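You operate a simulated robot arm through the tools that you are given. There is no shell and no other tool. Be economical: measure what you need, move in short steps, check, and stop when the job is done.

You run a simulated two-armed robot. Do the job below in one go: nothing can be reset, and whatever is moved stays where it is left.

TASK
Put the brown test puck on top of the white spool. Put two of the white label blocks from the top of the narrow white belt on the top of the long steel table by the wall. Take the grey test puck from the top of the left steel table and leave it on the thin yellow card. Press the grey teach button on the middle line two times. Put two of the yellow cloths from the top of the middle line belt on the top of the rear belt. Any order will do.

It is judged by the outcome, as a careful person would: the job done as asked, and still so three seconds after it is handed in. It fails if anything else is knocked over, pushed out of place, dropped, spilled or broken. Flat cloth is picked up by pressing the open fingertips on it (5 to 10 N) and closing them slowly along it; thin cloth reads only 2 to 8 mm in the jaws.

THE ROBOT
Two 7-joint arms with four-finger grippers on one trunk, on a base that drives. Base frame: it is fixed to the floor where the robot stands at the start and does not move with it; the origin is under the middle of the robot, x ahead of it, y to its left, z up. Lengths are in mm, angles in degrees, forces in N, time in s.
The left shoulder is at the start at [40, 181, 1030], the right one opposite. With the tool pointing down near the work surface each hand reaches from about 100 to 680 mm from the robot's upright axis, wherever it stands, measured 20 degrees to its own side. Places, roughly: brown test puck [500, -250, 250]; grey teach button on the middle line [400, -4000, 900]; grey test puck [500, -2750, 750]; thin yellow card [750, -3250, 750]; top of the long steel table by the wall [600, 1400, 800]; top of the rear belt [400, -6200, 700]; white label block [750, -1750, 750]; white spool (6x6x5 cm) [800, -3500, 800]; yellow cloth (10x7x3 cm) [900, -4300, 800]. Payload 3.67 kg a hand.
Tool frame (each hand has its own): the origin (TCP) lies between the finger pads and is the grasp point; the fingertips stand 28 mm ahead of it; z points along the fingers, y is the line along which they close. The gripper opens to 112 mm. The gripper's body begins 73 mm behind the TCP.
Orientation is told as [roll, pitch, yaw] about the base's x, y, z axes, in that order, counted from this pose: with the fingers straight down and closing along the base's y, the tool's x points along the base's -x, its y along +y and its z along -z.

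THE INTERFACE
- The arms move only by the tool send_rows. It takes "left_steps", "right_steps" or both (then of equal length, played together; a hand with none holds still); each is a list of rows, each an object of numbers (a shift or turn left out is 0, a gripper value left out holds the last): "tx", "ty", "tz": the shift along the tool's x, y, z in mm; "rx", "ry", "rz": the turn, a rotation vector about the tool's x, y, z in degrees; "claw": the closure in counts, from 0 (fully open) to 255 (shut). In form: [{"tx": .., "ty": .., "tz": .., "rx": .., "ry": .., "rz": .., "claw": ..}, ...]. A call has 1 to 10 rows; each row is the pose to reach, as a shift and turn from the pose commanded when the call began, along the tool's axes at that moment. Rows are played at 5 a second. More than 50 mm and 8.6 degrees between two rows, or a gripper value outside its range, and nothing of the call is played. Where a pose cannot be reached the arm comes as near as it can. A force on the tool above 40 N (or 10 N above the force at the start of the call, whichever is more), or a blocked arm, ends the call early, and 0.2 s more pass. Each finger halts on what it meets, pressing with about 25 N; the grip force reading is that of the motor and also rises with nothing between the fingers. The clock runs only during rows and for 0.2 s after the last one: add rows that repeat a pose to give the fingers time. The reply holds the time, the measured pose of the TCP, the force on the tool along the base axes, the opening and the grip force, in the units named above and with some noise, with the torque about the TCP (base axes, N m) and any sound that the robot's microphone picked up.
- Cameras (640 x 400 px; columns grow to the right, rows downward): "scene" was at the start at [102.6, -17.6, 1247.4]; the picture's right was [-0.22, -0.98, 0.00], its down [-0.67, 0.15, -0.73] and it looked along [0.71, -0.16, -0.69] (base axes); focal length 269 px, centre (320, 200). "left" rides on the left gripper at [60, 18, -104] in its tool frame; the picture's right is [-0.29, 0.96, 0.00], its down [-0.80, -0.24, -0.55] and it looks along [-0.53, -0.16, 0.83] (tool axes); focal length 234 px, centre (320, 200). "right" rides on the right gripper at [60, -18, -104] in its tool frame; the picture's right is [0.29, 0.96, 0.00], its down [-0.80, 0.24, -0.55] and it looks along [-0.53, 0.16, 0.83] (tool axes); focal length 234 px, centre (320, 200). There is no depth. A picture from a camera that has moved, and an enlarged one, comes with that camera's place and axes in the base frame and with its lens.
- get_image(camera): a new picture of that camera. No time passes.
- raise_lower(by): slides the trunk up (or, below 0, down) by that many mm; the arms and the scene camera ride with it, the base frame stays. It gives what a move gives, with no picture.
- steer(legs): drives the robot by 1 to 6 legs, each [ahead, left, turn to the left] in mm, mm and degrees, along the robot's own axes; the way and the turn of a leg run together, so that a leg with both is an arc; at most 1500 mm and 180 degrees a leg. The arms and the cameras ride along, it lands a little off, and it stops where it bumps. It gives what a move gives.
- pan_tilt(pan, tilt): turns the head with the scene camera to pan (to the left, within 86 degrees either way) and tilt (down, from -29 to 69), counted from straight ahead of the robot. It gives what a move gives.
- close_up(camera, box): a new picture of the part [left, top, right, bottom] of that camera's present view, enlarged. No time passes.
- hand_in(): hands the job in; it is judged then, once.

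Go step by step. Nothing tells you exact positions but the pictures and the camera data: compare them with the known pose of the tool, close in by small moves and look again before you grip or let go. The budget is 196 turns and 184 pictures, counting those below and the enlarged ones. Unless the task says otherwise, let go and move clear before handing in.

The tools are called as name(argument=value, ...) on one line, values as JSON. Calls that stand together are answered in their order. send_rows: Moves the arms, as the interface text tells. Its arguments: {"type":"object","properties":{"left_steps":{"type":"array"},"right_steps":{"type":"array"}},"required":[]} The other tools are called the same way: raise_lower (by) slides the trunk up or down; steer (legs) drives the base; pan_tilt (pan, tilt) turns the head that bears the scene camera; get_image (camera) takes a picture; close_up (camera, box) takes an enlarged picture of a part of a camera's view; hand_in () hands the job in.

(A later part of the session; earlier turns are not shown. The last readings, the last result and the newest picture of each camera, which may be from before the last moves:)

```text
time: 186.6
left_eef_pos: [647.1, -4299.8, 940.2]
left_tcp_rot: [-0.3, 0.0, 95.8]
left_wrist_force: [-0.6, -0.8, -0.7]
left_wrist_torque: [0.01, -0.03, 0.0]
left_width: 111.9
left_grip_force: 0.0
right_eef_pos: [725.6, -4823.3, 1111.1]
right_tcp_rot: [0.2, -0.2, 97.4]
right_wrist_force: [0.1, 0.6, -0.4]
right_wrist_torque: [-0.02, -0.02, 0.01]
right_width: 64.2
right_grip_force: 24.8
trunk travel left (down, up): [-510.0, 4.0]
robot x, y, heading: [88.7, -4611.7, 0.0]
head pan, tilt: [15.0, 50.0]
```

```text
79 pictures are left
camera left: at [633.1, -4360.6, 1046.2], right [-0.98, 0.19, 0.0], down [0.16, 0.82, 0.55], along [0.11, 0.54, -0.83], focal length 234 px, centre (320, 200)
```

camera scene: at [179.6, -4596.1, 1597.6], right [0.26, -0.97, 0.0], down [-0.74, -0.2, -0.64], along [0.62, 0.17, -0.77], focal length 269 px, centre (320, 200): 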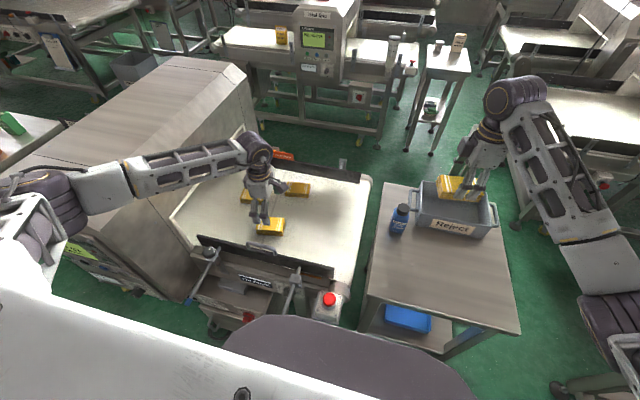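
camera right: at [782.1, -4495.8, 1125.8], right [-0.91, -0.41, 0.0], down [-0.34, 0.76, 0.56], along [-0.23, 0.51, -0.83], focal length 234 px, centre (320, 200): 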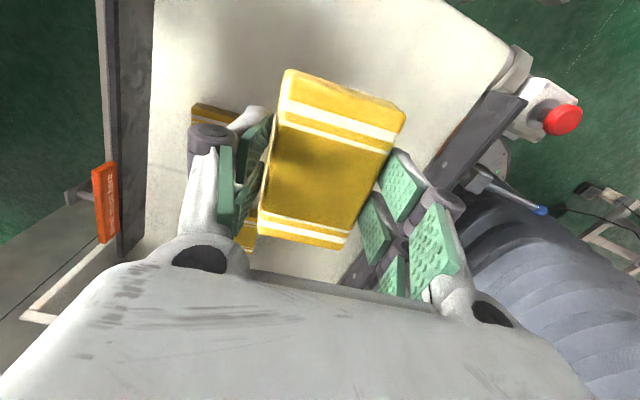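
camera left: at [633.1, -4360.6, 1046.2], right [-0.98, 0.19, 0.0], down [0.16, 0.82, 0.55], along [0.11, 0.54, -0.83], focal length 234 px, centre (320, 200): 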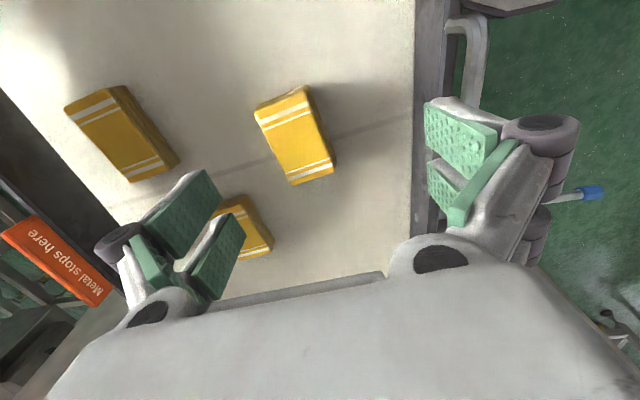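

The second cloth is at about [676, -4286], clear of the rail. I'm centring over it and going down part-way with the gripper slightly narrowed.

send_rows(left_steps=[{"tx": -4, "ty": -10, "tz": 10, "claw": 39}, {"tx": -8, "ty": -20, "tz": 25}, {"tx": -12, "ty": -30, "tz": 45}, {"tx": -12, "ty": -30, "tz": 70}, {"tx": -12, "ty": -30, "tz": 95}, {"tx": -12, "ty": -30, "tz": 105}, {"tx": -12, "ty": -30, "tz": 105}])

get_image(camera="left")

```text
time: 188.2
left_eef_pos: [677.0, -4285.7, 835.6]
left_tcp_rot: [-0.1, 0.0, 95.8]
left_wrist_force: [-0.5, -0.2, -0.2]
left_wrist_torque: [0.01, 0.0, 0.01]
left_width: 94.8
left_grip_force: 0.0
right_eef_pos: [726.7, -4823.7, 1112.2]
right_tcp_rot: [0.1, -0.1, 97.2]
right_wrist_force: [-1.5, -0.1, -1.1]
right_wrist_torque: [-0.02, 0.01, 0.02]
right_width: 64.3
right_grip_force: 24.8
trunk travel left (down, up): [-510.0, 4.0]
robot x, y, heading: [84.2, -4613.3, 0.2]
head pan, tilt: [15.0, 50.0]
```

```text
78 pictures are left
camera left: at [663.8, -4345.7, 940.1], right [-0.98, 0.19, 0.0], down [0.16, 0.82, 0.55], along [0.11, 0.54, -0.83], focal length 234 px, centre (320, 200)
```

left: 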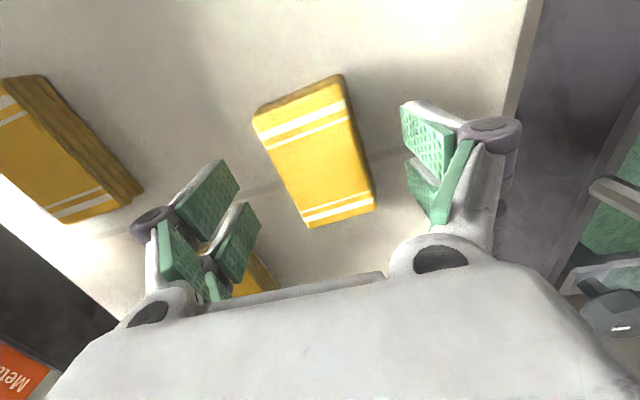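

Centred. I'm lowering and closing.

send_rows(left_steps=[{"tz": 15}, {"tz": 27}, {"tz": 34.5}, {"tz": 34.5, "claw": 60}, {"tz": 34.5, "claw": 80}, {"tz": 34.5, "claw": 100}, {"tz": 34.5, "claw": 120}, {"tz": 34.5, "claw": 150}, {"tz": 34.5, "claw": 180}, {"tz": 34.5, "claw": 180}])

send_rows(left_steps=[{"tz": -10}, {"tz": -40}, {"tz": -80}, {"tz": -120}, {"tz": -160}, {"tz": -200}, {"tz": -240}, {"tz": -240}])

get_image(camera="left")

```text
time: 190.4
left_eef_pos: [676.2, -4286.2, 799.7]
left_tcp_rot: [0.0, 0.0, 95.8]
left_wrist_force: [0.8, 0.6, 3.1]
left_wrist_torque: [-0.02, 0.07, 0.01]
left_width: 64.3
left_grip_force: 25.3
right_eef_pos: [727.8, -4822.9, 1110.7]
right_tcp_rot: [0.2, -0.1, 97.3]
right_wrist_force: [-0.7, -0.8, -0.1]
right_wrist_torque: [-0.01, 0.0, -0.01]
right_width: 64.4
right_grip_force: 24.5
trunk travel left (down, up): [-510.0, 4.0]
robot x, y, heading: [88.6, -4615.3, 0.0]
head pan, tilt: [15.0, 50.0]
```

```text
time: 192.2
left_eef_pos: [676.6, -4284.9, 1040.8]
left_tcp_rot: [0.0, 0.1, 95.8]
left_wrist_force: [0.3, -1.1, 0.9]
left_wrist_torque: [-0.01, 0.02, -0.01]
left_width: 64.3
left_grip_force: 25.1
right_eef_pos: [728.5, -4822.7, 1110.5]
right_tcp_rot: [0.2, -0.2, 97.3]
right_wrist_force: [0.2, 0.4, 0.3]
right_wrist_torque: [-0.01, 0.02, 0.01]
right_width: 64.2
right_grip_force: 24.8
trunk travel left (down, up): [-510.0, 4.0]
robot x, y, heading: [86.3, -4617.5, 0.3]
head pan, tilt: [15.0, 50.0]
```

```text
77 pictures are left
camera left: at [663.4, -4345.8, 1145.9], right [-0.98, 0.19, 0.0], down [0.16, 0.82, 0.55], along [0.11, 0.54, -0.83], focal length 234 px, centre (320, 200)
```

left: 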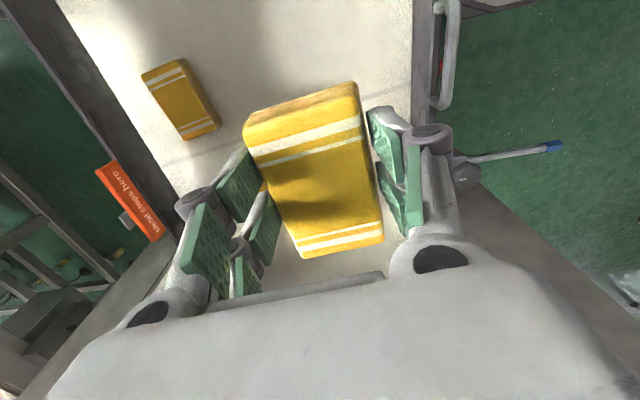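

Both cloths are held. I'll back out and head for the rear belt.

steer(legs=[[-400, 0, -0.2], [0, -700, 0]])

pan_tilt(pan=-45, tilt=35)

get_image(camera="scene")

```text
time: 198.3
left_eef_pos: [273.4, -4977.9, 1040.4]
left_tcp_rot: [-0.1, 0.1, 95.8]
left_wrist_force: [-0.2, 0.0, -1.9]
left_wrist_torque: [0.0, 0.02, 0.03]
left_width: 64.4
left_grip_force: 25.2
right_eef_pos: [325.5, -5515.7, 1111.3]
right_tcp_rot: [0.2, -0.1, 97.6]
right_wrist_force: [0.2, 0.5, 0.2]
right_wrist_torque: [0.0, 0.02, 0.0]
right_width: 64.1
right_grip_force: 24.5
trunk travel left (down, up): [-510.0, 4.0]
robot x, y, heading: [-317.9, -5307.6, 0.2]
head pan, tilt: [15.0, 50.0]
```

```text
time: 199.6
left_eef_pos: [273.2, -4978.7, 1040.2]
left_tcp_rot: [-0.2, 0.0, 95.9]
left_wrist_force: [0.5, -0.5, -0.9]
left_wrist_torque: [-0.03, 0.02, 0.02]
left_width: 64.3
left_grip_force: 24.7
right_eef_pos: [325.3, -5516.3, 1111.3]
right_tcp_rot: [0.1, -0.2, 97.5]
right_wrist_force: [0.2, 0.0, -0.4]
right_wrist_torque: [0.0, -0.01, -0.01]
right_width: 64.3
right_grip_force: 25.1
trunk travel left (down, up): [-510.0, 4.0]
robot x, y, heading: [-316.2, -5312.4, -0.1]
head pan, tilt: [-45.0, 35.0]
```

```text
76 pictures are left
camera scene: at [-232.1, -5372.9, 1619.1], right [-0.7, -0.71, 0.0], down [-0.41, 0.4, -0.82], along [0.58, -0.58, -0.57], focal length 269 px, centre (320, 200)
```

scene: 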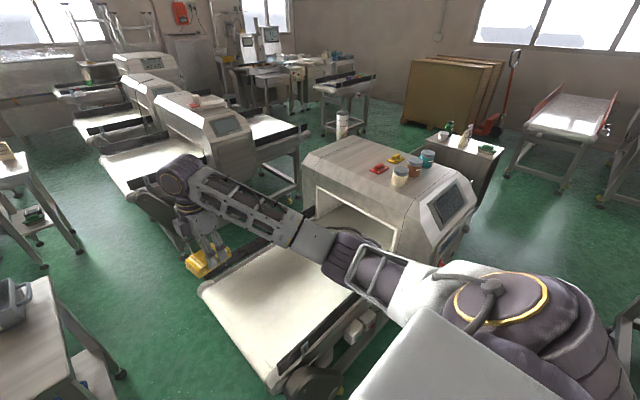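

The rear belt spans roughly x 100–550 from y≈-5510, with its machine housing from y≈-6080. I'll move so the right hand is over it and look with the hand camera.

steer(legs=[[0, -200, 0]])

get_image(camera="right")

pan_tilt(pan=-20, tilt=50)

get_image(camera="scene")

```text
time: 201.3
left_eef_pos: [272.6, -5175.8, 1039.8]
left_tcp_rot: [-0.1, 0.1, 96.0]
left_wrist_force: [-0.1, 0.3, 0.2]
left_wrist_torque: [-0.06, -0.03, -0.02]
left_width: 64.4
left_grip_force: 24.5
right_eef_pos: [326.6, -5714.5, 1111.8]
right_tcp_rot: [0.2, 0.0, 97.5]
right_wrist_force: [1.0, -0.1, -1.0]
right_wrist_torque: [-0.04, 0.0, 0.0]
right_width: 64.3
right_grip_force: 24.9
trunk travel left (down, up): [-510.0, 4.0]
robot x, y, heading: [-314.9, -5512.4, 0.3]
head pan, tilt: [-45.0, 35.0]
```

```text
75 pictures are left
camera right: at [353.9, -5771.0, 1216.3], right [-0.91, -0.41, 0.0], down [-0.34, 0.76, 0.55], along [-0.23, 0.5, -0.83], focal length 234 px, centre (320, 200)
```

right: 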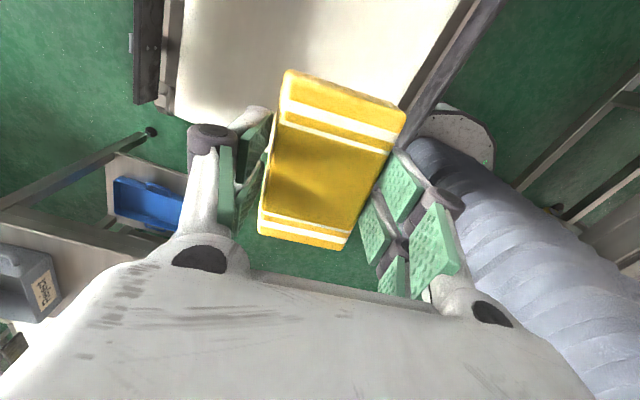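

```text
time: 202.2
left_eef_pos: [272.7, -5179.0, 1042.0]
left_tcp_rot: [-0.1, -0.1, 96.0]
left_wrist_force: [0.2, -0.4, 0.5]
left_wrist_torque: [0.0, 0.01, -0.01]
left_width: 64.5
left_grip_force: 25.0
right_eef_pos: [326.6, -5716.6, 1111.8]
right_tcp_rot: [0.2, -0.1, 97.7]
right_wrist_force: [-0.2, -1.1, -0.7]
right_wrist_torque: [0.03, 0.01, 0.0]
right_width: 64.6
right_grip_force: 24.9
trunk travel left (down, up): [-510.0, 4.0]
robot x, y, heading: [-320.0, -5514.2, 0.5]
head pan, tilt: [-20.0, 50.0]
```

```text
74 pictures are left
camera scene: at [-221.4, -5538.2, 1597.4], right [-0.34, -0.94, 0.0], down [-0.72, 0.26, -0.64], along [0.6, -0.22, -0.77], focal length 269 px, centre (320, 200)
```

scene: 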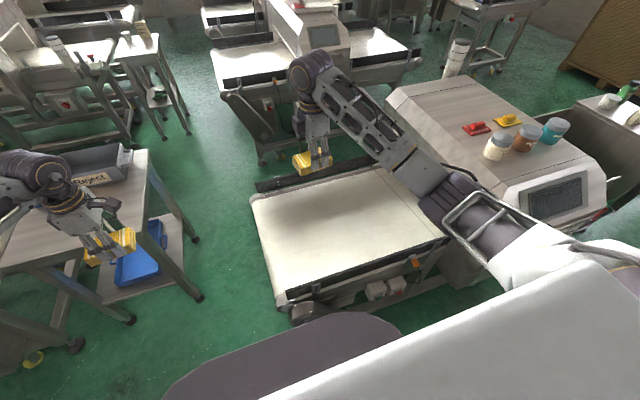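

The belt top seems to be near z≈700. I'll lower the trunk so the arm reaches down comfortably, then lower the right hand.

raise_lower(by=-250)

send_rows(right_steps=[{"tz": 30}, {"tz": 60}, {"tz": 80}, {"tz": 90}, {"tz": 90}])

get_image(camera="scene")

get_image(camera="right")

```text
time: 204.7
left_eef_pos: [273.6, -5179.8, 790.5]
left_tcp_rot: [-0.1, 0.0, 96.0]
left_wrist_force: [-0.1, -0.2, -1.0]
left_wrist_torque: [-0.01, -0.02, 0.01]
left_width: 64.1
left_grip_force: 25.3
right_eef_pos: [326.4, -5716.1, 862.9]
right_tcp_rot: [0.1, -0.1, 97.7]
right_wrist_force: [-0.8, 0.8, -0.5]
right_wrist_torque: [0.02, -0.01, -0.02]
right_width: 64.2
right_grip_force: 24.3
trunk travel left (down, up): [-260.0, 254.0]
robot x, y, heading: [-313.0, -5510.3, 0.2]
head pan, tilt: [-20.0, 50.0]
```

```text
time: 205.9
left_eef_pos: [272.7, -5177.8, 790.8]
left_tcp_rot: [-0.1, 0.0, 96.0]
left_wrist_force: [-0.3, 0.8, -1.3]
left_wrist_torque: [-0.01, 0.01, -0.01]
left_width: 64.4
left_grip_force: 24.8
right_eef_pos: [326.3, -5715.1, 772.2]
right_tcp_rot: [0.3, -0.1, 97.6]
right_wrist_force: [0.2, -0.4, -0.4]
right_wrist_torque: [-0.01, 0.02, 0.01]
right_width: 64.4
right_grip_force: 24.7
trunk travel left (down, up): [-260.0, 254.0]
robot x, y, heading: [-316.0, -5512.3, 0.1]
head pan, tilt: [-20.0, 50.0]
```

```text
73 pictures are left
camera scene: at [-221.5, -5537.2, 1348.0], right [-0.34, -0.94, 0.0], down [-0.72, 0.26, -0.64], along [0.6, -0.22, -0.77], focal length 269 px, centre (320, 200)
```

scene: 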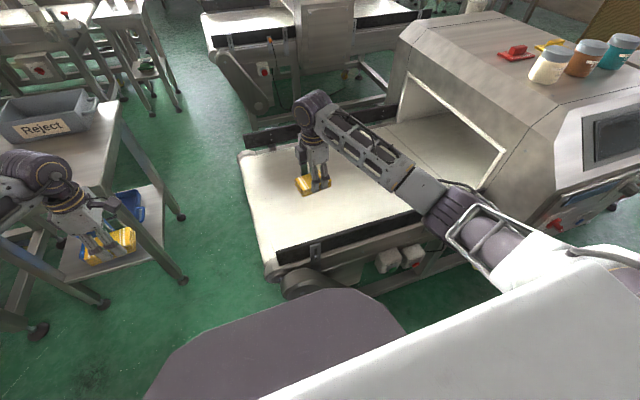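

```text
72 pictures are left
camera right: at [353.9, -5772.7, 876.6], right [-0.91, -0.41, 0.0], down [-0.34, 0.76, 0.56], along [-0.23, 0.51, -0.83], focal length 234 px, centre (320, 200)
```

right: 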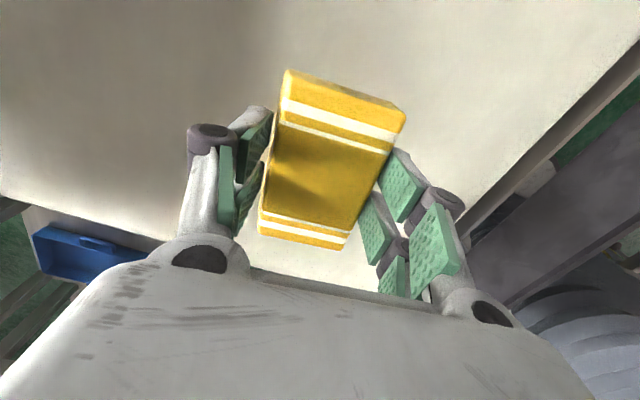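

The cloth is over the belt with its edges clear. I'm lowering until contact.

send_rows(right_steps=[{"tz": 8}, {"tz": 16}, {"tz": 22}, {"tz": 26}, {"tz": 29}, {"tz": 31}])

```text
time: 207.3
left_eef_pos: [272.6, -5178.0, 790.5]
left_tcp_rot: [-0.1, 0.0, 96.1]
left_wrist_force: [0.2, 0.3, -0.3]
left_wrist_torque: [0.04, 0.03, 0.02]
left_width: 64.3
left_grip_force: 25.0
right_eef_pos: [325.0, -5715.5, 741.1]
right_tcp_rot: [0.1, -0.2, 97.6]
right_wrist_force: [0.2, -0.3, -0.9]
right_wrist_torque: [0.02, 0.01, -0.03]
right_width: 64.4
right_grip_force: 25.4
trunk travel left (down, up): [-260.0, 254.0]
robot x, y, heading: [-318.0, -5511.5, 0.4]
head pan, tilt: [-20.0, 50.0]
```

send_rows(right_steps=[{"tz": 3}, {"tz": 6}, {"tz": 8}, {"tz": 8}])

get_image(camera="right")

```text
time: 208.3
left_eef_pos: [272.3, -5179.3, 790.6]
left_tcp_rot: [-0.1, 0.0, 96.0]
left_wrist_force: [-0.3, 0.2, 0.2]
left_wrist_torque: [-0.01, -0.06, 0.01]
left_width: 64.4
left_grip_force: 25.0
right_eef_pos: [326.7, -5715.7, 733.6]
right_tcp_rot: [0.1, -0.1, 97.6]
right_wrist_force: [-0.7, -0.1, -0.4]
right_wrist_torque: [0.0, 0.0, -0.02]
right_width: 64.5
right_grip_force: 24.9
trunk travel left (down, up): [-260.0, 254.0]
robot x, y, heading: [-318.0, -5509.6, 0.4]
head pan, tilt: [-20.0, 50.0]
```

```text
71 pictures are left
camera right: at [353.3, -5773.2, 837.5], right [-0.91, -0.41, 0.0], down [-0.34, 0.76, 0.56], along [-0.23, 0.51, -0.83], focal length 234 px, centre (320, 200)
```

right: 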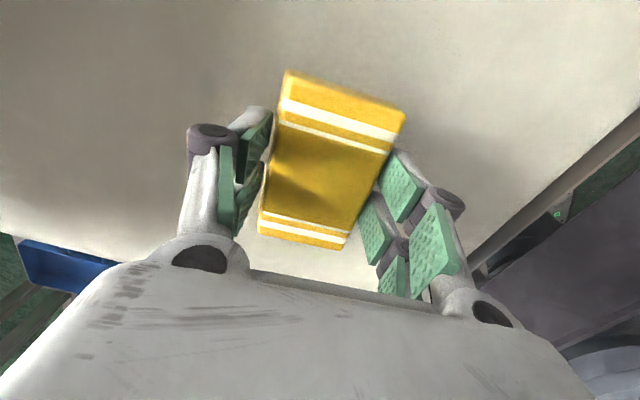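

send_rows(right_steps=[{"tz": 3}, {"tz": 6}, {"tz": 9}, {"tz": 9}])

```text
time: 209.3
left_eef_pos: [272.8, -5177.0, 790.6]
left_tcp_rot: [-0.1, 0.0, 96.0]
left_wrist_force: [0.8, -0.2, -0.5]
left_wrist_torque: [-0.02, 0.01, 0.03]
left_width: 64.6
left_grip_force: 24.5
right_eef_pos: [325.9, -5715.6, 724.2]
right_tcp_rot: [0.2, -0.1, 97.6]
right_wrist_force: [0.4, -0.8, -1.1]
right_wrist_torque: [0.0, 0.03, 0.03]
right_width: 64.5
right_grip_force: 25.1
trunk travel left (down, up): [-260.0, 254.0]
robot x, y, heading: [-315.0, -5516.2, 0.4]
head pan, tilt: [-20.0, 50.0]
```

send_rows(right_steps=[{"tz": 3}, {"tz": 6}, {"tz": 9}, {"tz": 9}])

close_up(camera="scene", box=[220, 80, 400, 260])

```text
time: 210.3
left_eef_pos: [272.2, -5176.8, 792.1]
left_tcp_rot: [-0.2, 0.0, 96.0]
left_wrist_force: [0.3, 0.0, -0.9]
left_wrist_torque: [-0.03, 0.03, 0.04]
left_width: 64.4
left_grip_force: 24.6
right_eef_pos: [325.1, -5715.0, 718.0]
right_tcp_rot: [-0.2, -0.1, 97.5]
right_wrist_force: [-2.1, -2.3, 23.8]
right_wrist_torque: [-0.05, 0.08, 0.0]
right_width: 64.4
right_grip_force: 24.6
trunk travel left (down, up): [-260.0, 254.0]
robot x, y, heading: [-315.4, -5510.6, 0.0]
head pan, tilt: [-20.0, 50.0]
```

```text
2.22 times, centred on (310, 170) of scene
camera zoom: at [-223.9, -5536.6, 1348.3], right [-0.34, -0.94, 0.0], down [-0.72, 0.26, -0.64], along [0.61, -0.22, -0.76], focal length 598 px, centre (342, 267)
```

zoom: 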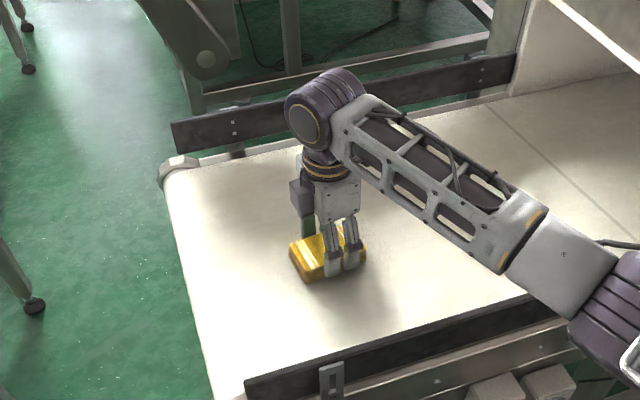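

It's on the belt. I'm easing up 3 mm, opening, then lifting clear.

send_rows(right_steps=[{"tz": -3}, {"tz": -3, "claw": 95}, {"tz": -3, "claw": 70}, {"tz": -3, "claw": 40}, {"tz": -3, "claw": 10}, {"tz": -3, "claw": 10}, {"tz": -30}, {"tz": -70}, {"tz": -110}, {"tz": -150}])

get_image(camera="right")

```text
time: 212.5
left_eef_pos: [271.9, -5177.7, 790.9]
left_tcp_rot: [-0.1, 0.0, 96.0]
left_wrist_force: [-0.6, 0.2, -0.1]
left_wrist_torque: [-0.01, -0.03, -0.01]
left_width: 64.4
left_grip_force: 25.1
right_eef_pos: [327.0, -5715.5, 865.6]
right_tcp_rot: [0.2, -0.1, 97.5]
right_wrist_force: [0.7, -0.3, 0.8]
right_wrist_torque: [0.01, 0.02, 0.02]
right_width: 108.0
right_grip_force: 0.0
trunk travel left (down, up): [-260.0, 254.0]
robot x, y, heading: [-315.4, -5506.0, 0.2]
head pan, tilt: [-20.0, 50.0]
```

```text
69 pictures are left
camera right: at [353.8, -5772.5, 970.3], right [-0.91, -0.41, 0.0], down [-0.34, 0.76, 0.56], along [-0.23, 0.51, -0.83], focal length 234 px, centre (320, 200)
```

right: 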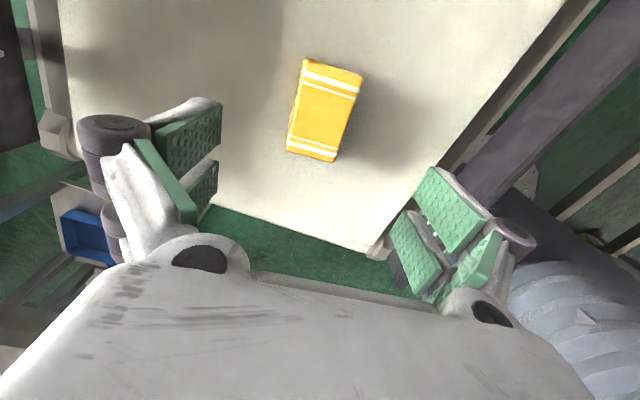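

The first cloth lies well on the rear belt. I'll put the second beside it on the near side at about [220, -5660]: reposition the base, lift the right hand, and swing the left hand inward.

steer(legs=[[-85, -185, -0.2]])

send_rows(left_steps=[{"tx": 37, "tz": -8}, {"tx": 74, "tz": -16}, {"tx": 111, "tz": -24}, {"tx": 148, "tz": -32}, {"tx": 185, "tz": -40}, {"tx": 222, "tz": -48}, {"tx": 259, "tz": -56}, {"tx": 295, "ty": -2, "tz": -60}, {"tx": 295, "ty": -2, "tz": -60}], right_steps=[{"tz": -15}, {"tz": -30}, {"tz": -45}, {"tz": -60}, {"tz": -75}, {"tz": -90}, {"tz": -100}, {"tz": -100}, {"tz": -100}])

get_image(camera="scene")

get_image(camera="left")

```text
time: 214.1
left_eef_pos: [190.6, -5364.4, 792.0]
left_tcp_rot: [-0.1, -0.1, 95.7]
left_wrist_force: [0.1, -1.0, -0.5]
left_wrist_torque: [0.05, -0.05, -0.02]
left_width: 64.6
left_grip_force: 25.0
right_eef_pos: [242.1, -5903.3, 864.4]
right_tcp_rot: [0.2, -0.2, 97.2]
right_wrist_force: [-0.6, -0.1, -0.2]
right_wrist_torque: [0.04, -0.01, 0.02]
right_width: 107.5
right_grip_force: 0.1
trunk travel left (down, up): [-260.0, 254.0]
robot x, y, heading: [-400.1, -5694.2, 0.1]
head pan, tilt: [-20.0, 50.0]
```

```text
time: 216.1
left_eef_pos: [220.4, -5657.9, 851.5]
left_tcp_rot: [0.0, 0.0, 95.9]
left_wrist_force: [-0.1, 0.2, -0.3]
left_wrist_torque: [-0.01, 0.0, 0.01]
left_width: 64.3
left_grip_force: 24.7
right_eef_pos: [240.5, -5901.5, 966.1]
right_tcp_rot: [0.2, 0.0, 97.4]
right_wrist_force: [0.4, -0.3, -0.5]
right_wrist_torque: [-0.01, 0.0, -0.03]
right_width: 107.7
right_grip_force: 0.0
trunk travel left (down, up): [-260.0, 254.0]
robot x, y, heading: [-402.6, -5692.1, 0.0]
head pan, tilt: [-20.0, 50.0]
```

```text
68 pictures are left
camera scene: at [-306.1, -5720.5, 1348.1], right [-0.34, -0.94, 0.0], down [-0.72, 0.26, -0.64], along [0.6, -0.22, -0.77], focal length 269 px, centre (320, 200)
```

scene: 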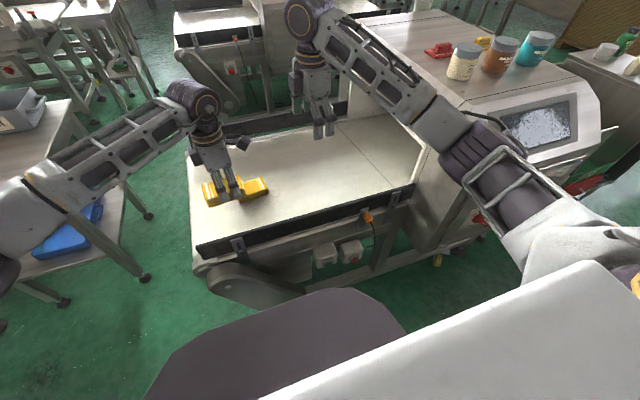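

```text
67 pictures are left
camera left: at [207.8, -5718.3, 956.8], right [-0.98, 0.19, 0.0], down [0.16, 0.82, 0.55], along [0.11, 0.54, -0.83], focal length 234 px, centre (320, 200)
```

left: 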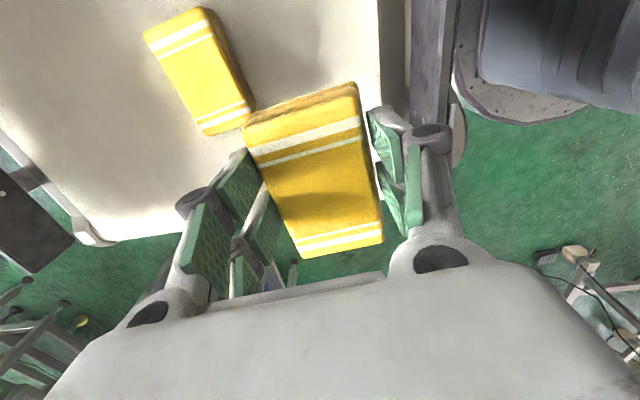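

There's room beside the first cloth. I'll shift 12 mm away from it and lower.

send_rows(left_steps=[{"ty": 4, "tz": 30}, {"ty": 8, "tz": 60}, {"ty": 12, "tz": 90}, {"ty": 12, "tz": 108}, {"ty": 12, "tz": 118}, {"ty": 12, "tz": 124}, {"ty": 12, "tz": 127}, {"ty": 12, "tz": 127}])

get_image(camera="left")

```text
time: 217.9
left_eef_pos: [209.3, -5658.7, 724.0]
left_tcp_rot: [0.0, 0.1, 95.7]
left_wrist_force: [0.9, 0.5, -0.8]
left_wrist_torque: [0.0, 0.01, -0.02]
left_width: 64.6
left_grip_force: 24.7
right_eef_pos: [241.8, -5901.9, 964.8]
right_tcp_rot: [0.2, -0.1, 97.2]
right_wrist_force: [-0.3, -0.3, 0.0]
right_wrist_torque: [0.01, -0.01, 0.01]
right_width: 107.9
right_grip_force: 0.0
trunk travel left (down, up): [-260.0, 254.0]
robot x, y, heading: [-400.2, -5698.8, 0.1]
head pan, tilt: [-20.0, 50.0]
```

```text
66 pictures are left
camera left: at [196.8, -5720.1, 829.3], right [-0.98, 0.19, 0.0], down [0.16, 0.82, 0.55], along [0.11, 0.54, -0.83], focal length 234 px, centre (320, 200)
```

left: 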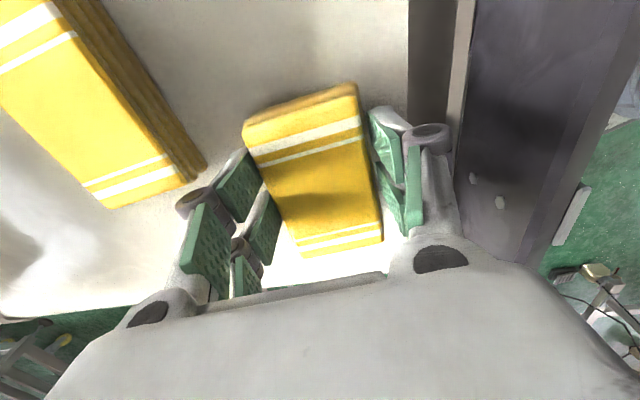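

send_rows(left_steps=[{"tz": 3}, {"tz": 5}, {"tz": 6.5}, {"tz": 6.5}])

```text
time: 218.9
left_eef_pos: [209.0, -5659.7, 719.8]
left_tcp_rot: [-0.3, 0.1, 95.7]
left_wrist_force: [-0.1, 0.8, 20.4]
left_wrist_torque: [0.26, 0.18, 0.03]
left_width: 64.3
left_grip_force: 25.0
right_eef_pos: [241.3, -5901.5, 966.7]
right_tcp_rot: [0.1, -0.1, 97.3]
right_wrist_force: [0.3, -0.4, -0.1]
right_wrist_torque: [-0.01, -0.01, 0.01]
right_width: 107.7
right_grip_force: 0.0
trunk travel left (down, up): [-260.0, 254.0]
robot x, y, heading: [-399.5, -5695.0, 0.1]
head pan, tilt: [-20.0, 50.0]
```

Contact. I'm opening modestly and lifting straight up.

send_rows(left_steps=[{"tz": -3}, {"tz": -3, "claw": 95}, {"tz": -3, "claw": 80}, {"tz": -3, "claw": 68}, {"tz": -3, "claw": 68}, {"tz": -20}, {"tz": -60}, {"tz": -100}, {"tz": -140}, {"tz": -170}])

get_image(camera="left")

```text
time: 221.1
left_eef_pos: [209.1, -5659.8, 888.5]
left_tcp_rot: [-0.1, 0.0, 95.6]
left_wrist_force: [0.2, 0.0, 0.0]
left_wrist_torque: [-0.01, 0.0, 0.03]
left_width: 82.3
left_grip_force: 0.1
right_eef_pos: [241.4, -5902.5, 964.6]
right_tcp_rot: [0.1, -0.1, 97.4]
right_wrist_force: [0.5, 1.0, -0.3]
right_wrist_torque: [0.03, 0.04, 0.0]
right_width: 107.7
right_grip_force: 0.0
trunk travel left (down, up): [-260.0, 254.0]
robot x, y, heading: [-402.4, -5696.1, 0.1]
head pan, tilt: [-20.0, 50.0]
```

```text
65 pictures are left
camera left: at [195.7, -5720.8, 993.6], right [-0.98, 0.19, 0.0], down [0.16, 0.82, 0.55], along [0.11, 0.54, -0.83], focal length 234 px, centre (320, 200)
```

left: 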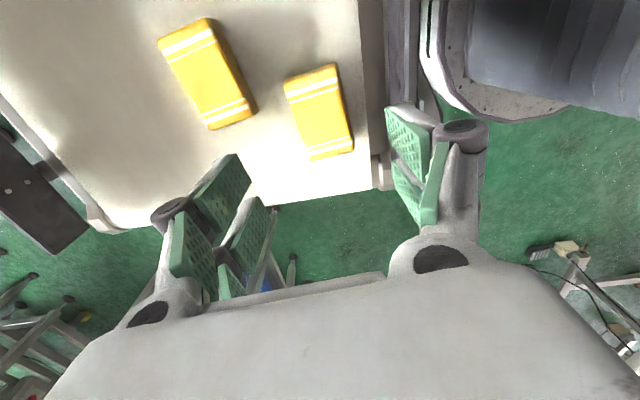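

Both cloths are on the rear belt. The last job is the label blocks: I'll raise the trunk and retract both hands for the drive back up the aisle.

raise_lower(by=250)

send_rows(left_steps=[{"tx": -30, "ty": 15, "tz": -10}, {"tx": -60, "ty": 30, "tz": -20}, {"tx": -90, "ty": 45, "tz": -30}, {"tx": -120, "ty": 60, "tz": -40}, {"tx": -150, "ty": 75, "tz": -50}, {"tx": -170, "ty": 90, "tz": -60}, {"tx": -170, "ty": 90, "tz": -60}], right_steps=[{"ty": 15}, {"ty": 30}, {"ty": 45}, {"ty": 60}, {"ty": 75}, {"ty": 90}, {"ty": 90}])

steer(legs=[[0, 1000, 0], [100, 1000, 0]])

pan_tilt(pan=60, tilt=30)

get_image(camera="scene")

```text
time: 223.7
left_eef_pos: [208.5, -5659.7, 1138.8]
left_tcp_rot: [-0.1, 0.0, 95.7]
left_wrist_force: [0.0, 0.1, -0.3]
left_wrist_torque: [0.01, 0.0, 0.0]
left_width: 82.1
left_grip_force: 0.0
right_eef_pos: [242.2, -5902.3, 1212.4]
right_tcp_rot: [0.2, 0.0, 97.3]
right_wrist_force: [-0.5, -0.5, 0.4]
right_wrist_torque: [0.0, 0.0, 0.02]
right_width: 107.8
right_grip_force: 0.1
trunk travel left (down, up): [-510.0, 4.0]
robot x, y, heading: [-400.4, -5692.6, -0.3]
head pan, tilt: [-20.0, 50.0]
```

```text
time: 225.3
left_eef_pos: [101.8, -5500.1, 1197.6]
left_tcp_rot: [0.1, 0.1, 95.8]
left_wrist_force: [-0.7, -0.7, -0.2]
left_wrist_torque: [0.03, 0.01, -0.02]
left_width: 82.4
left_grip_force: 0.0
right_eef_pos: [152.6, -5915.5, 1213.5]
right_tcp_rot: [0.2, -0.1, 97.4]
right_wrist_force: [1.6, -0.6, -0.4]
right_wrist_torque: [-0.03, -0.01, -0.01]
right_width: 107.6
right_grip_force: 0.0
trunk travel left (down, up): [-510.0, 4.0]
robot x, y, heading: [-402.8, -5701.0, 0.1]
head pan, tilt: [-20.0, 50.0]
```

```text
time: 235.6
left_eef_pos: [200.1, -3500.6, 1197.5]
left_tcp_rot: [0.0, -0.1, 95.9]
left_wrist_force: [0.4, 0.0, 0.0]
left_wrist_torque: [-0.01, 0.05, 0.0]
left_width: 82.2
left_grip_force: 0.1
right_eef_pos: [253.3, -3912.1, 1214.7]
right_tcp_rot: [0.1, -0.2, 97.5]
right_wrist_force: [-0.1, -0.4, -0.1]
right_wrist_torque: [0.01, -0.02, 0.03]
right_width: 107.5
right_grip_force: 0.1
trunk travel left (down, up): [-510.0, 4.0]
robot x, y, heading: [-295.6, -3693.7, 0.2]
head pan, tilt: [-20.0, 50.0]
```

```text
time: 237.1
left_eef_pos: [202.0, -3499.1, 1196.3]
left_tcp_rot: [0.0, 0.0, 96.0]
left_wrist_force: [-0.4, 0.1, 1.4]
left_wrist_torque: [-0.04, 0.01, 0.02]
left_width: 81.9
left_grip_force: 0.0
right_eef_pos: [253.2, -3912.7, 1213.9]
right_tcp_rot: [0.2, 0.0, 97.5]
right_wrist_force: [0.5, -0.3, -0.3]
right_wrist_torque: [0.02, 0.0, -0.01]
right_width: 107.8
right_grip_force: 0.0
trunk travel left (down, up): [-510.0, 4.0]
robot x, y, heading: [-301.6, -3697.0, 0.1]
head pan, tilt: [60.0, 30.0]
```

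```text
64 pictures are left
camera scene: at [-232.8, -3616.9, 1626.9], right [0.87, -0.5, 0.0], down [-0.25, -0.43, -0.87], along [0.43, 0.75, -0.5], focal length 269 px, centre (320, 200)
```

scene: 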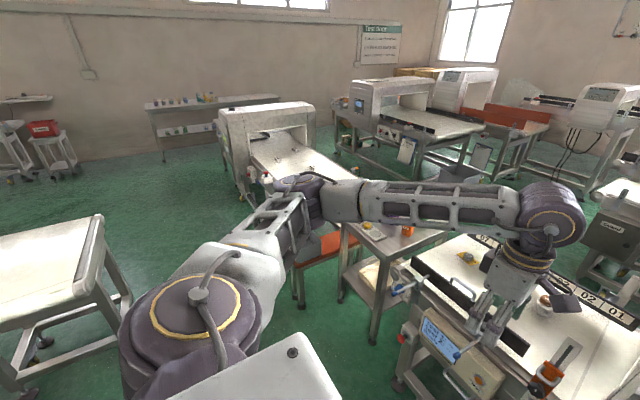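

I can see the long steel table by the far wall. I'll continue up the aisle to the narrow white belt.

steer(legs=[[0, 1300, 0], [0, 650, 0]])

pan_tilt(pan=0, tilt=45)

get_image(camera="scene")

```text
time: 247.2
left_eef_pos: [206.1, -1553.6, 1197.8]
left_tcp_rot: [-0.1, -0.1, 95.5]
left_wrist_force: [0.7, -0.7, 0.0]
left_wrist_torque: [0.01, -0.03, -0.01]
left_width: 82.1
left_grip_force: 0.0
right_eef_pos: [256.5, -1966.8, 1214.2]
right_tcp_rot: [0.3, -0.1, 97.1]
right_wrist_force: [0.7, -0.1, -0.4]
right_wrist_torque: [-0.03, -0.01, 0.02]
right_width: 107.5
right_grip_force: 0.1
trunk travel left (down, up): [-510.0, 4.0]
robot x, y, heading: [-297.6, -1744.1, -0.1]
head pan, tilt: [60.0, 30.0]
```

```text
time: 248.4
left_eef_pos: [206.6, -1552.0, 1197.1]
left_tcp_rot: [-0.1, 0.0, 95.5]
left_wrist_force: [1.0, 0.1, -0.1]
left_wrist_torque: [-0.03, 0.01, 0.0]
left_width: 82.1
left_grip_force: 0.1
right_eef_pos: [256.5, -1965.5, 1214.5]
right_tcp_rot: [0.2, -0.1, 97.0]
right_wrist_force: [0.4, -0.1, 0.2]
right_wrist_torque: [-0.02, -0.02, 0.0]
right_width: 107.7
right_grip_force: 0.1
trunk travel left (down, up): [-510.0, 4.0]
robot x, y, heading: [-296.4, -1745.9, -0.2]
head pan, tilt: [0.0, 45.0]
```

```text
63 pictures are left
camera scene: at [-192.3, -1745.1, 1604.3], right [0.0, -1.0, 0.0], down [-0.71, 0.0, -0.71], along [0.71, 0.0, -0.71], focal length 269 px, centre (320, 200)
```

scene: 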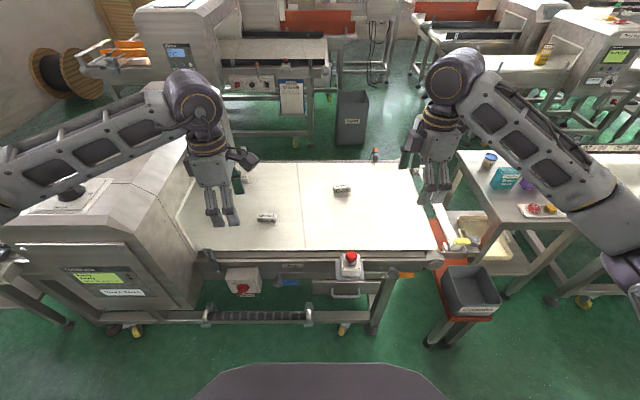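

close_up(camera="scene", box=[230, 160, 390, 270])

```text
3.64 times, centred on (310, 215) of scene
camera zoom: at [-192.3, -1745.1, 1604.3], right [0.0, -1.0, 0.0], down [-0.71, 0.0, -0.71], along [0.71, 0.0, -0.71], focal length 979 px, centre (356, 146)
```

zoom: 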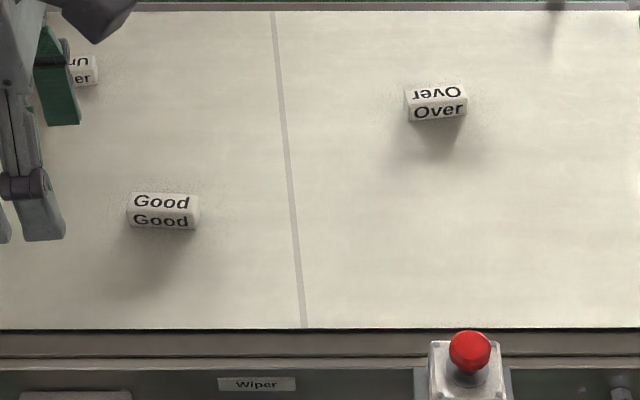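

The blocks "Good" (542, -1528) and "Over" (724, -1849) are about 80 mm long along y, so the present gripper yaw suits them. I'll take "Good" with the left hand, keeping its elbow away from the housing.

steer(legs=[[0, -115, 0.2], [300, 0, 0]])

send_rows(left_steps=[{"tx": -30, "tz": 35}, {"tx": -60, "tz": 70}, {"tx": -90, "tz": 105}, {"tx": -115, "tz": 140}, {"tx": -130, "tz": 180}, {"tx": -135, "tz": 220}, {"tx": -135, "tz": 250}, {"tx": -135, "tz": 250}])

pan_tilt(pan=25, tilt=50)

get_image(camera="scene")

get_image(camera="left")

```text
time: 251.4
left_eef_pos: [503.9, -1666.4, 1199.5]
left_tcp_rot: [-0.2, 0.0, 95.7]
left_wrist_force: [0.4, 0.5, 0.4]
left_wrist_torque: [-0.01, -0.02, 0.02]
left_width: 82.3
left_grip_force: 0.1
right_eef_pos: [554.4, -2080.1, 1214.7]
right_tcp_rot: [0.1, 0.0, 97.1]
right_wrist_force: [-0.5, 0.3, 0.2]
right_wrist_torque: [0.0, -0.01, -0.01]
right_width: 107.6
right_grip_force: 0.0
trunk travel left (down, up): [-510.0, 4.0]
robot x, y, heading: [3.3, -1860.6, -0.4]
head pan, tilt: [0.0, 45.0]
```

```text
time: 253.2
left_eef_pos: [494.8, -1531.3, 947.6]
left_tcp_rot: [-0.1, 0.0, 95.6]
left_wrist_force: [-0.7, -0.1, 0.1]
left_wrist_torque: [-0.03, -0.01, -0.03]
left_width: 82.0
left_grip_force: 0.0
right_eef_pos: [556.2, -2079.2, 1214.6]
right_tcp_rot: [0.1, -0.1, 97.2]
right_wrist_force: [0.4, 0.0, 0.3]
right_wrist_torque: [-0.04, 0.0, 0.0]
right_width: 107.7
right_grip_force: 0.1
trunk travel left (down, up): [-510.0, 4.0]
robot x, y, heading: [3.5, -1858.0, -0.2]
head pan, tilt: [0.0, 45.0]
```

```text
time: 254.1
left_eef_pos: [494.1, -1532.6, 947.5]
left_tcp_rot: [-0.2, 0.0, 95.6]
left_wrist_force: [-1.0, -1.0, -0.5]
left_wrist_torque: [0.01, -0.04, 0.05]
left_width: 82.2
left_grip_force: 0.1
right_eef_pos: [556.9, -2080.0, 1214.3]
right_tcp_rot: [0.2, -0.1, 97.1]
right_wrist_force: [0.2, -1.1, -0.5]
right_wrist_torque: [-0.01, 0.0, 0.01]
right_width: 107.4
right_grip_force: 0.0
trunk travel left (down, up): [-510.0, 4.0]
robot x, y, heading: [7.9, -1860.1, -0.1]
head pan, tilt: [25.0, 50.0]
```

```text
61 pictures are left
camera scene: at [96.1, -1827.3, 1597.4], right [0.42, -0.91, 0.0], down [-0.7, -0.32, -0.64], along [0.58, 0.27, -0.77], focal length 269 px, centre (320, 200)
```

scene: 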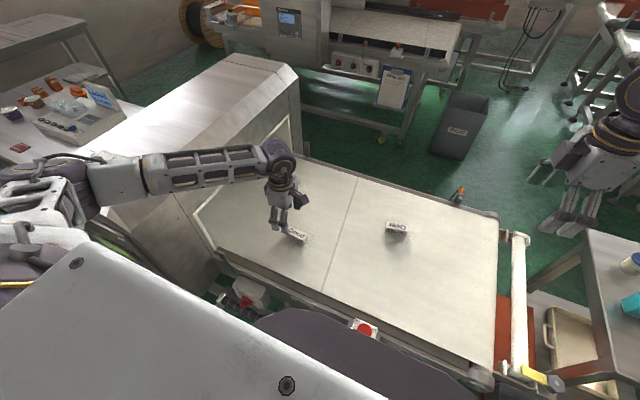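

```text
60 pictures are left
camera left: at [481.1, -1592.1, 1052.8], right [-0.98, 0.19, 0.0], down [0.16, 0.82, 0.55], along [0.11, 0.54, -0.83], focal length 234 px, centre (320, 200)
```

left: 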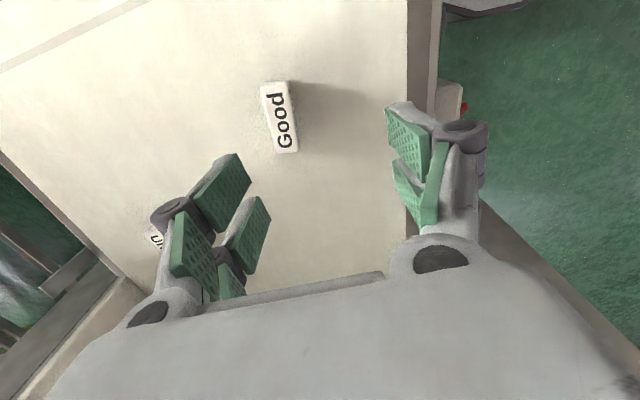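

"Good" is at about [545, -1529], turned roughly 12° from the gripper. I'll centre, turn and lower part-way.

send_rows(left_steps=[{"tx": 0, "ty": -17, "tz": 25, "rz": 4}, {"tx": 1, "ty": -34, "tz": 50, "rz": 8}, {"tx": 1, "ty": -50, "tz": 80, "rz": 12.5}, {"tx": 1, "ty": -50, "tz": 110, "rz": 12.5}, {"tx": 1, "ty": -50, "tz": 110, "rz": 12.5}])

get_image(camera="left")

```text
time: 255.3
left_eef_pos: [544.2, -1527.7, 838.3]
left_tcp_rot: [-0.1, 0.0, 82.9]
left_wrist_force: [0.6, -0.5, 0.0]
left_wrist_torque: [-0.01, -0.03, 0.01]
left_width: 81.9
left_grip_force: 0.0
right_eef_pos: [556.5, -2079.9, 1214.2]
right_tcp_rot: [0.1, -0.2, 97.2]
right_wrist_force: [-0.3, -0.1, 0.4]
right_wrist_torque: [0.01, 0.01, 0.0]
right_width: 107.5
right_grip_force: 0.0
trunk travel left (down, up): [-510.0, 4.0]
robot x, y, heading: [0.3, -1858.1, -0.1]
head pan, tilt: [25.0, 50.0]
```

```text
59 pictures are left
camera left: at [518.1, -1585.0, 942.8], right [-0.92, 0.4, 0.0], down [0.33, 0.76, 0.55], along [0.22, 0.51, -0.83], focal length 234 px, centre (320, 200)
```

left: 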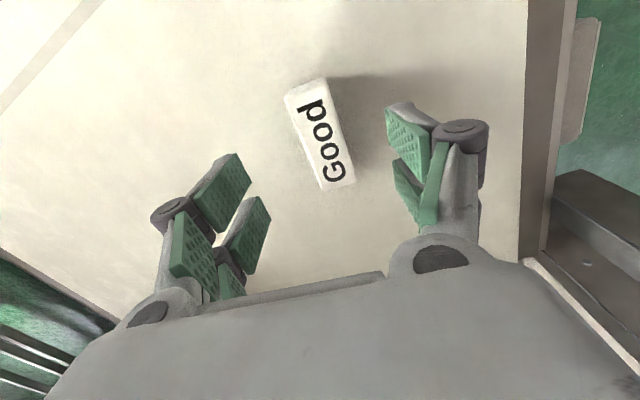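

Aligned and centred. I'm lowering around the block.

send_rows(left_steps=[{"tz": 20}, {"tz": 40}, {"tz": 52}, {"tz": 60}, {"tz": 66}, {"tz": 66}])

get_image(camera="left")

```text
time: 256.7
left_eef_pos: [544.2, -1529.2, 771.6]
left_tcp_rot: [-0.1, 0.0, 83.1]
left_wrist_force: [-1.1, 0.2, 1.5]
left_wrist_torque: [-0.01, -0.02, 0.01]
left_width: 81.9
left_grip_force: 0.0
right_eef_pos: [556.0, -2078.5, 1214.2]
right_tcp_rot: [0.2, -0.1, 97.1]
right_wrist_force: [-0.1, 0.3, -0.7]
right_wrist_torque: [0.0, -0.01, -0.01]
right_width: 107.5
right_grip_force: 0.0
trunk travel left (down, up): [-510.0, 4.0]
robot x, y, heading: [2.6, -1860.3, -0.0]
head pan, tilt: [25.0, 50.0]
```

```text
58 pictures are left
camera left: at [518.0, -1584.7, 876.9], right [-0.92, 0.4, 0.0], down [0.33, 0.76, 0.55], along [0.22, 0.51, -0.83], focal length 234 px, centre (320, 200)
```

left: 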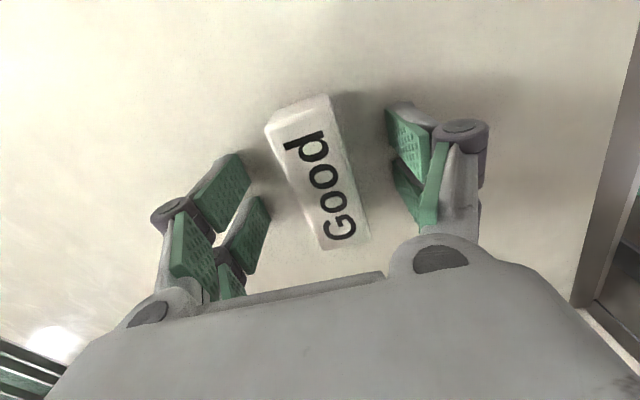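

The block sits between the fingers. I'm closing gently.

send_rows(left_steps=[{"tz": 2, "claw": 90}, {"tz": 2, "claw": 110}, {"tz": 2, "claw": 130}, {"tz": 2, "claw": 150}, {"tz": 2, "claw": 170}, {"tz": 2, "claw": 200}, {"tz": 2, "claw": 230}, {"tz": 2, "claw": 230}])

send_rows(left_steps=[{"tz": -8}, {"tz": -30}, {"tz": -70}, {"tz": -110}, {"tz": -150}, {"tz": -190}, {"tz": -230}, {"tz": -250}])

get_image(camera="left")

```text
time: 257.4
left_eef_pos: [542.6, -1528.4, 773.4]
left_tcp_rot: [0.0, 0.0, 83.1]
left_wrist_force: [-11.7, 1.4, 28.8]
left_wrist_torque: [-0.24, 1.29, -0.18]
left_width: 64.5
left_grip_force: 8.7
right_eef_pos: [554.1, -2079.5, 1214.5]
right_tcp_rot: [0.0, -0.1, 97.3]
right_wrist_force: [-0.5, 0.6, 0.2]
right_wrist_torque: [0.03, 0.01, 0.01]
right_width: 107.6
right_grip_force: 0.0
trunk travel left (down, up): [-510.0, 4.0]
robot x, y, heading: [4.0, -1860.4, 0.3]
head pan, tilt: [25.0, 50.0]
stopped in row 3 (left hand): the force on the tool passed its limit at 42 N (the readings are from after the stop); the commanded pose is now the measured one
```

```text
time: 259.2
left_eef_pos: [543.7, -1528.8, 1021.6]
left_tcp_rot: [0.0, -0.1, 83.2]
left_wrist_force: [0.4, -0.5, -0.7]
left_wrist_torque: [0.01, -0.01, 0.01]
left_width: 54.9
left_grip_force: 0.1
right_eef_pos: [555.6, -2079.2, 1214.4]
right_tcp_rot: [0.2, -0.1, 97.2]
right_wrist_force: [0.7, -0.4, 0.2]
right_wrist_torque: [0.02, 0.01, -0.02]
right_width: 107.4
right_grip_force: 0.0
trunk travel left (down, up): [-510.0, 4.0]
robot x, y, heading: [1.9, -1860.2, 0.1]
head pan, tilt: [25.0, 50.0]
```

```text
57 pictures are left
camera left: at [518.3, -1584.7, 1127.5], right [-0.92, 0.4, 0.0], down [0.33, 0.76, 0.55], along [0.22, 0.51, -0.83], focal length 234 px, centre (320, 200)
```

left: 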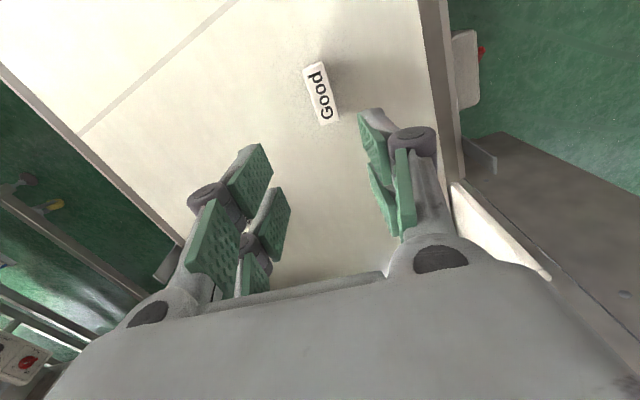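

The tips pressed the belt while closing, so the belt is at z≈745. The block is untouched; I'll go back down to a slightly higher grip height.

send_rows(left_steps=[{"tz": 45, "claw": 68}, {"tz": 90}, {"tz": 135}, {"tz": 180}, {"tz": 220}, {"tz": 236}, {"tz": 242}, {"tz": 242}])

send_rows(left_steps=[{"claw": 90}, {"claw": 110}, {"claw": 130}, {"claw": 150}, {"claw": 170}, {"claw": 200}, {"claw": 230}, {"claw": 230}])

get_image(camera="left")

```text
time: 261.0
left_eef_pos: [544.6, -1526.9, 778.1]
left_tcp_rot: [0.0, 0.0, 83.0]
left_wrist_force: [0.8, 0.2, -0.1]
left_wrist_torque: [0.02, -0.01, 0.02]
left_width: 82.4
left_grip_force: 0.2
right_eef_pos: [555.4, -2079.5, 1215.5]
right_tcp_rot: [0.2, -0.1, 97.3]
right_wrist_force: [-0.4, 0.4, -0.2]
right_wrist_torque: [0.0, -0.02, -0.03]
right_width: 107.5
right_grip_force: 0.1
trunk travel left (down, up): [-510.0, 4.0]
robot x, y, heading: [4.7, -1861.6, -0.3]
head pan, tilt: [25.0, 50.0]
```

```text
time: 262.8
left_eef_pos: [543.2, -1526.1, 779.3]
left_tcp_rot: [0.2, 0.0, 83.1]
left_wrist_force: [0.0, -0.1, 1.3]
left_wrist_torque: [0.02, -0.02, -0.03]
left_width: 29.5
left_grip_force: 25.2
right_eef_pos: [556.5, -2079.0, 1214.9]
right_tcp_rot: [0.1, -0.1, 97.2]
right_wrist_force: [0.6, 0.3, 0.1]
right_wrist_torque: [0.01, -0.02, 0.02]
right_width: 107.6
right_grip_force: 0.0
trunk travel left (down, up): [-510.0, 4.0]
robot x, y, heading: [5.0, -1858.4, -0.1]
head pan, tilt: [25.0, 50.0]
```

```text
56 pictures are left
camera left: at [517.4, -1583.4, 884.1], right [-0.92, 0.4, 0.0], down [0.33, 0.76, 0.55], along [0.22, 0.51, -0.83], focal length 234 px, centre (320, 200)
```

left: 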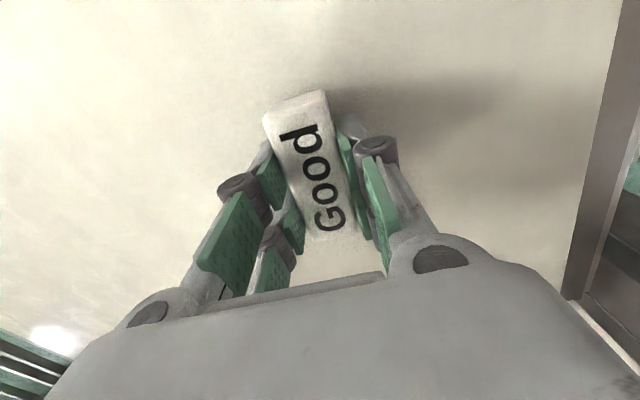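

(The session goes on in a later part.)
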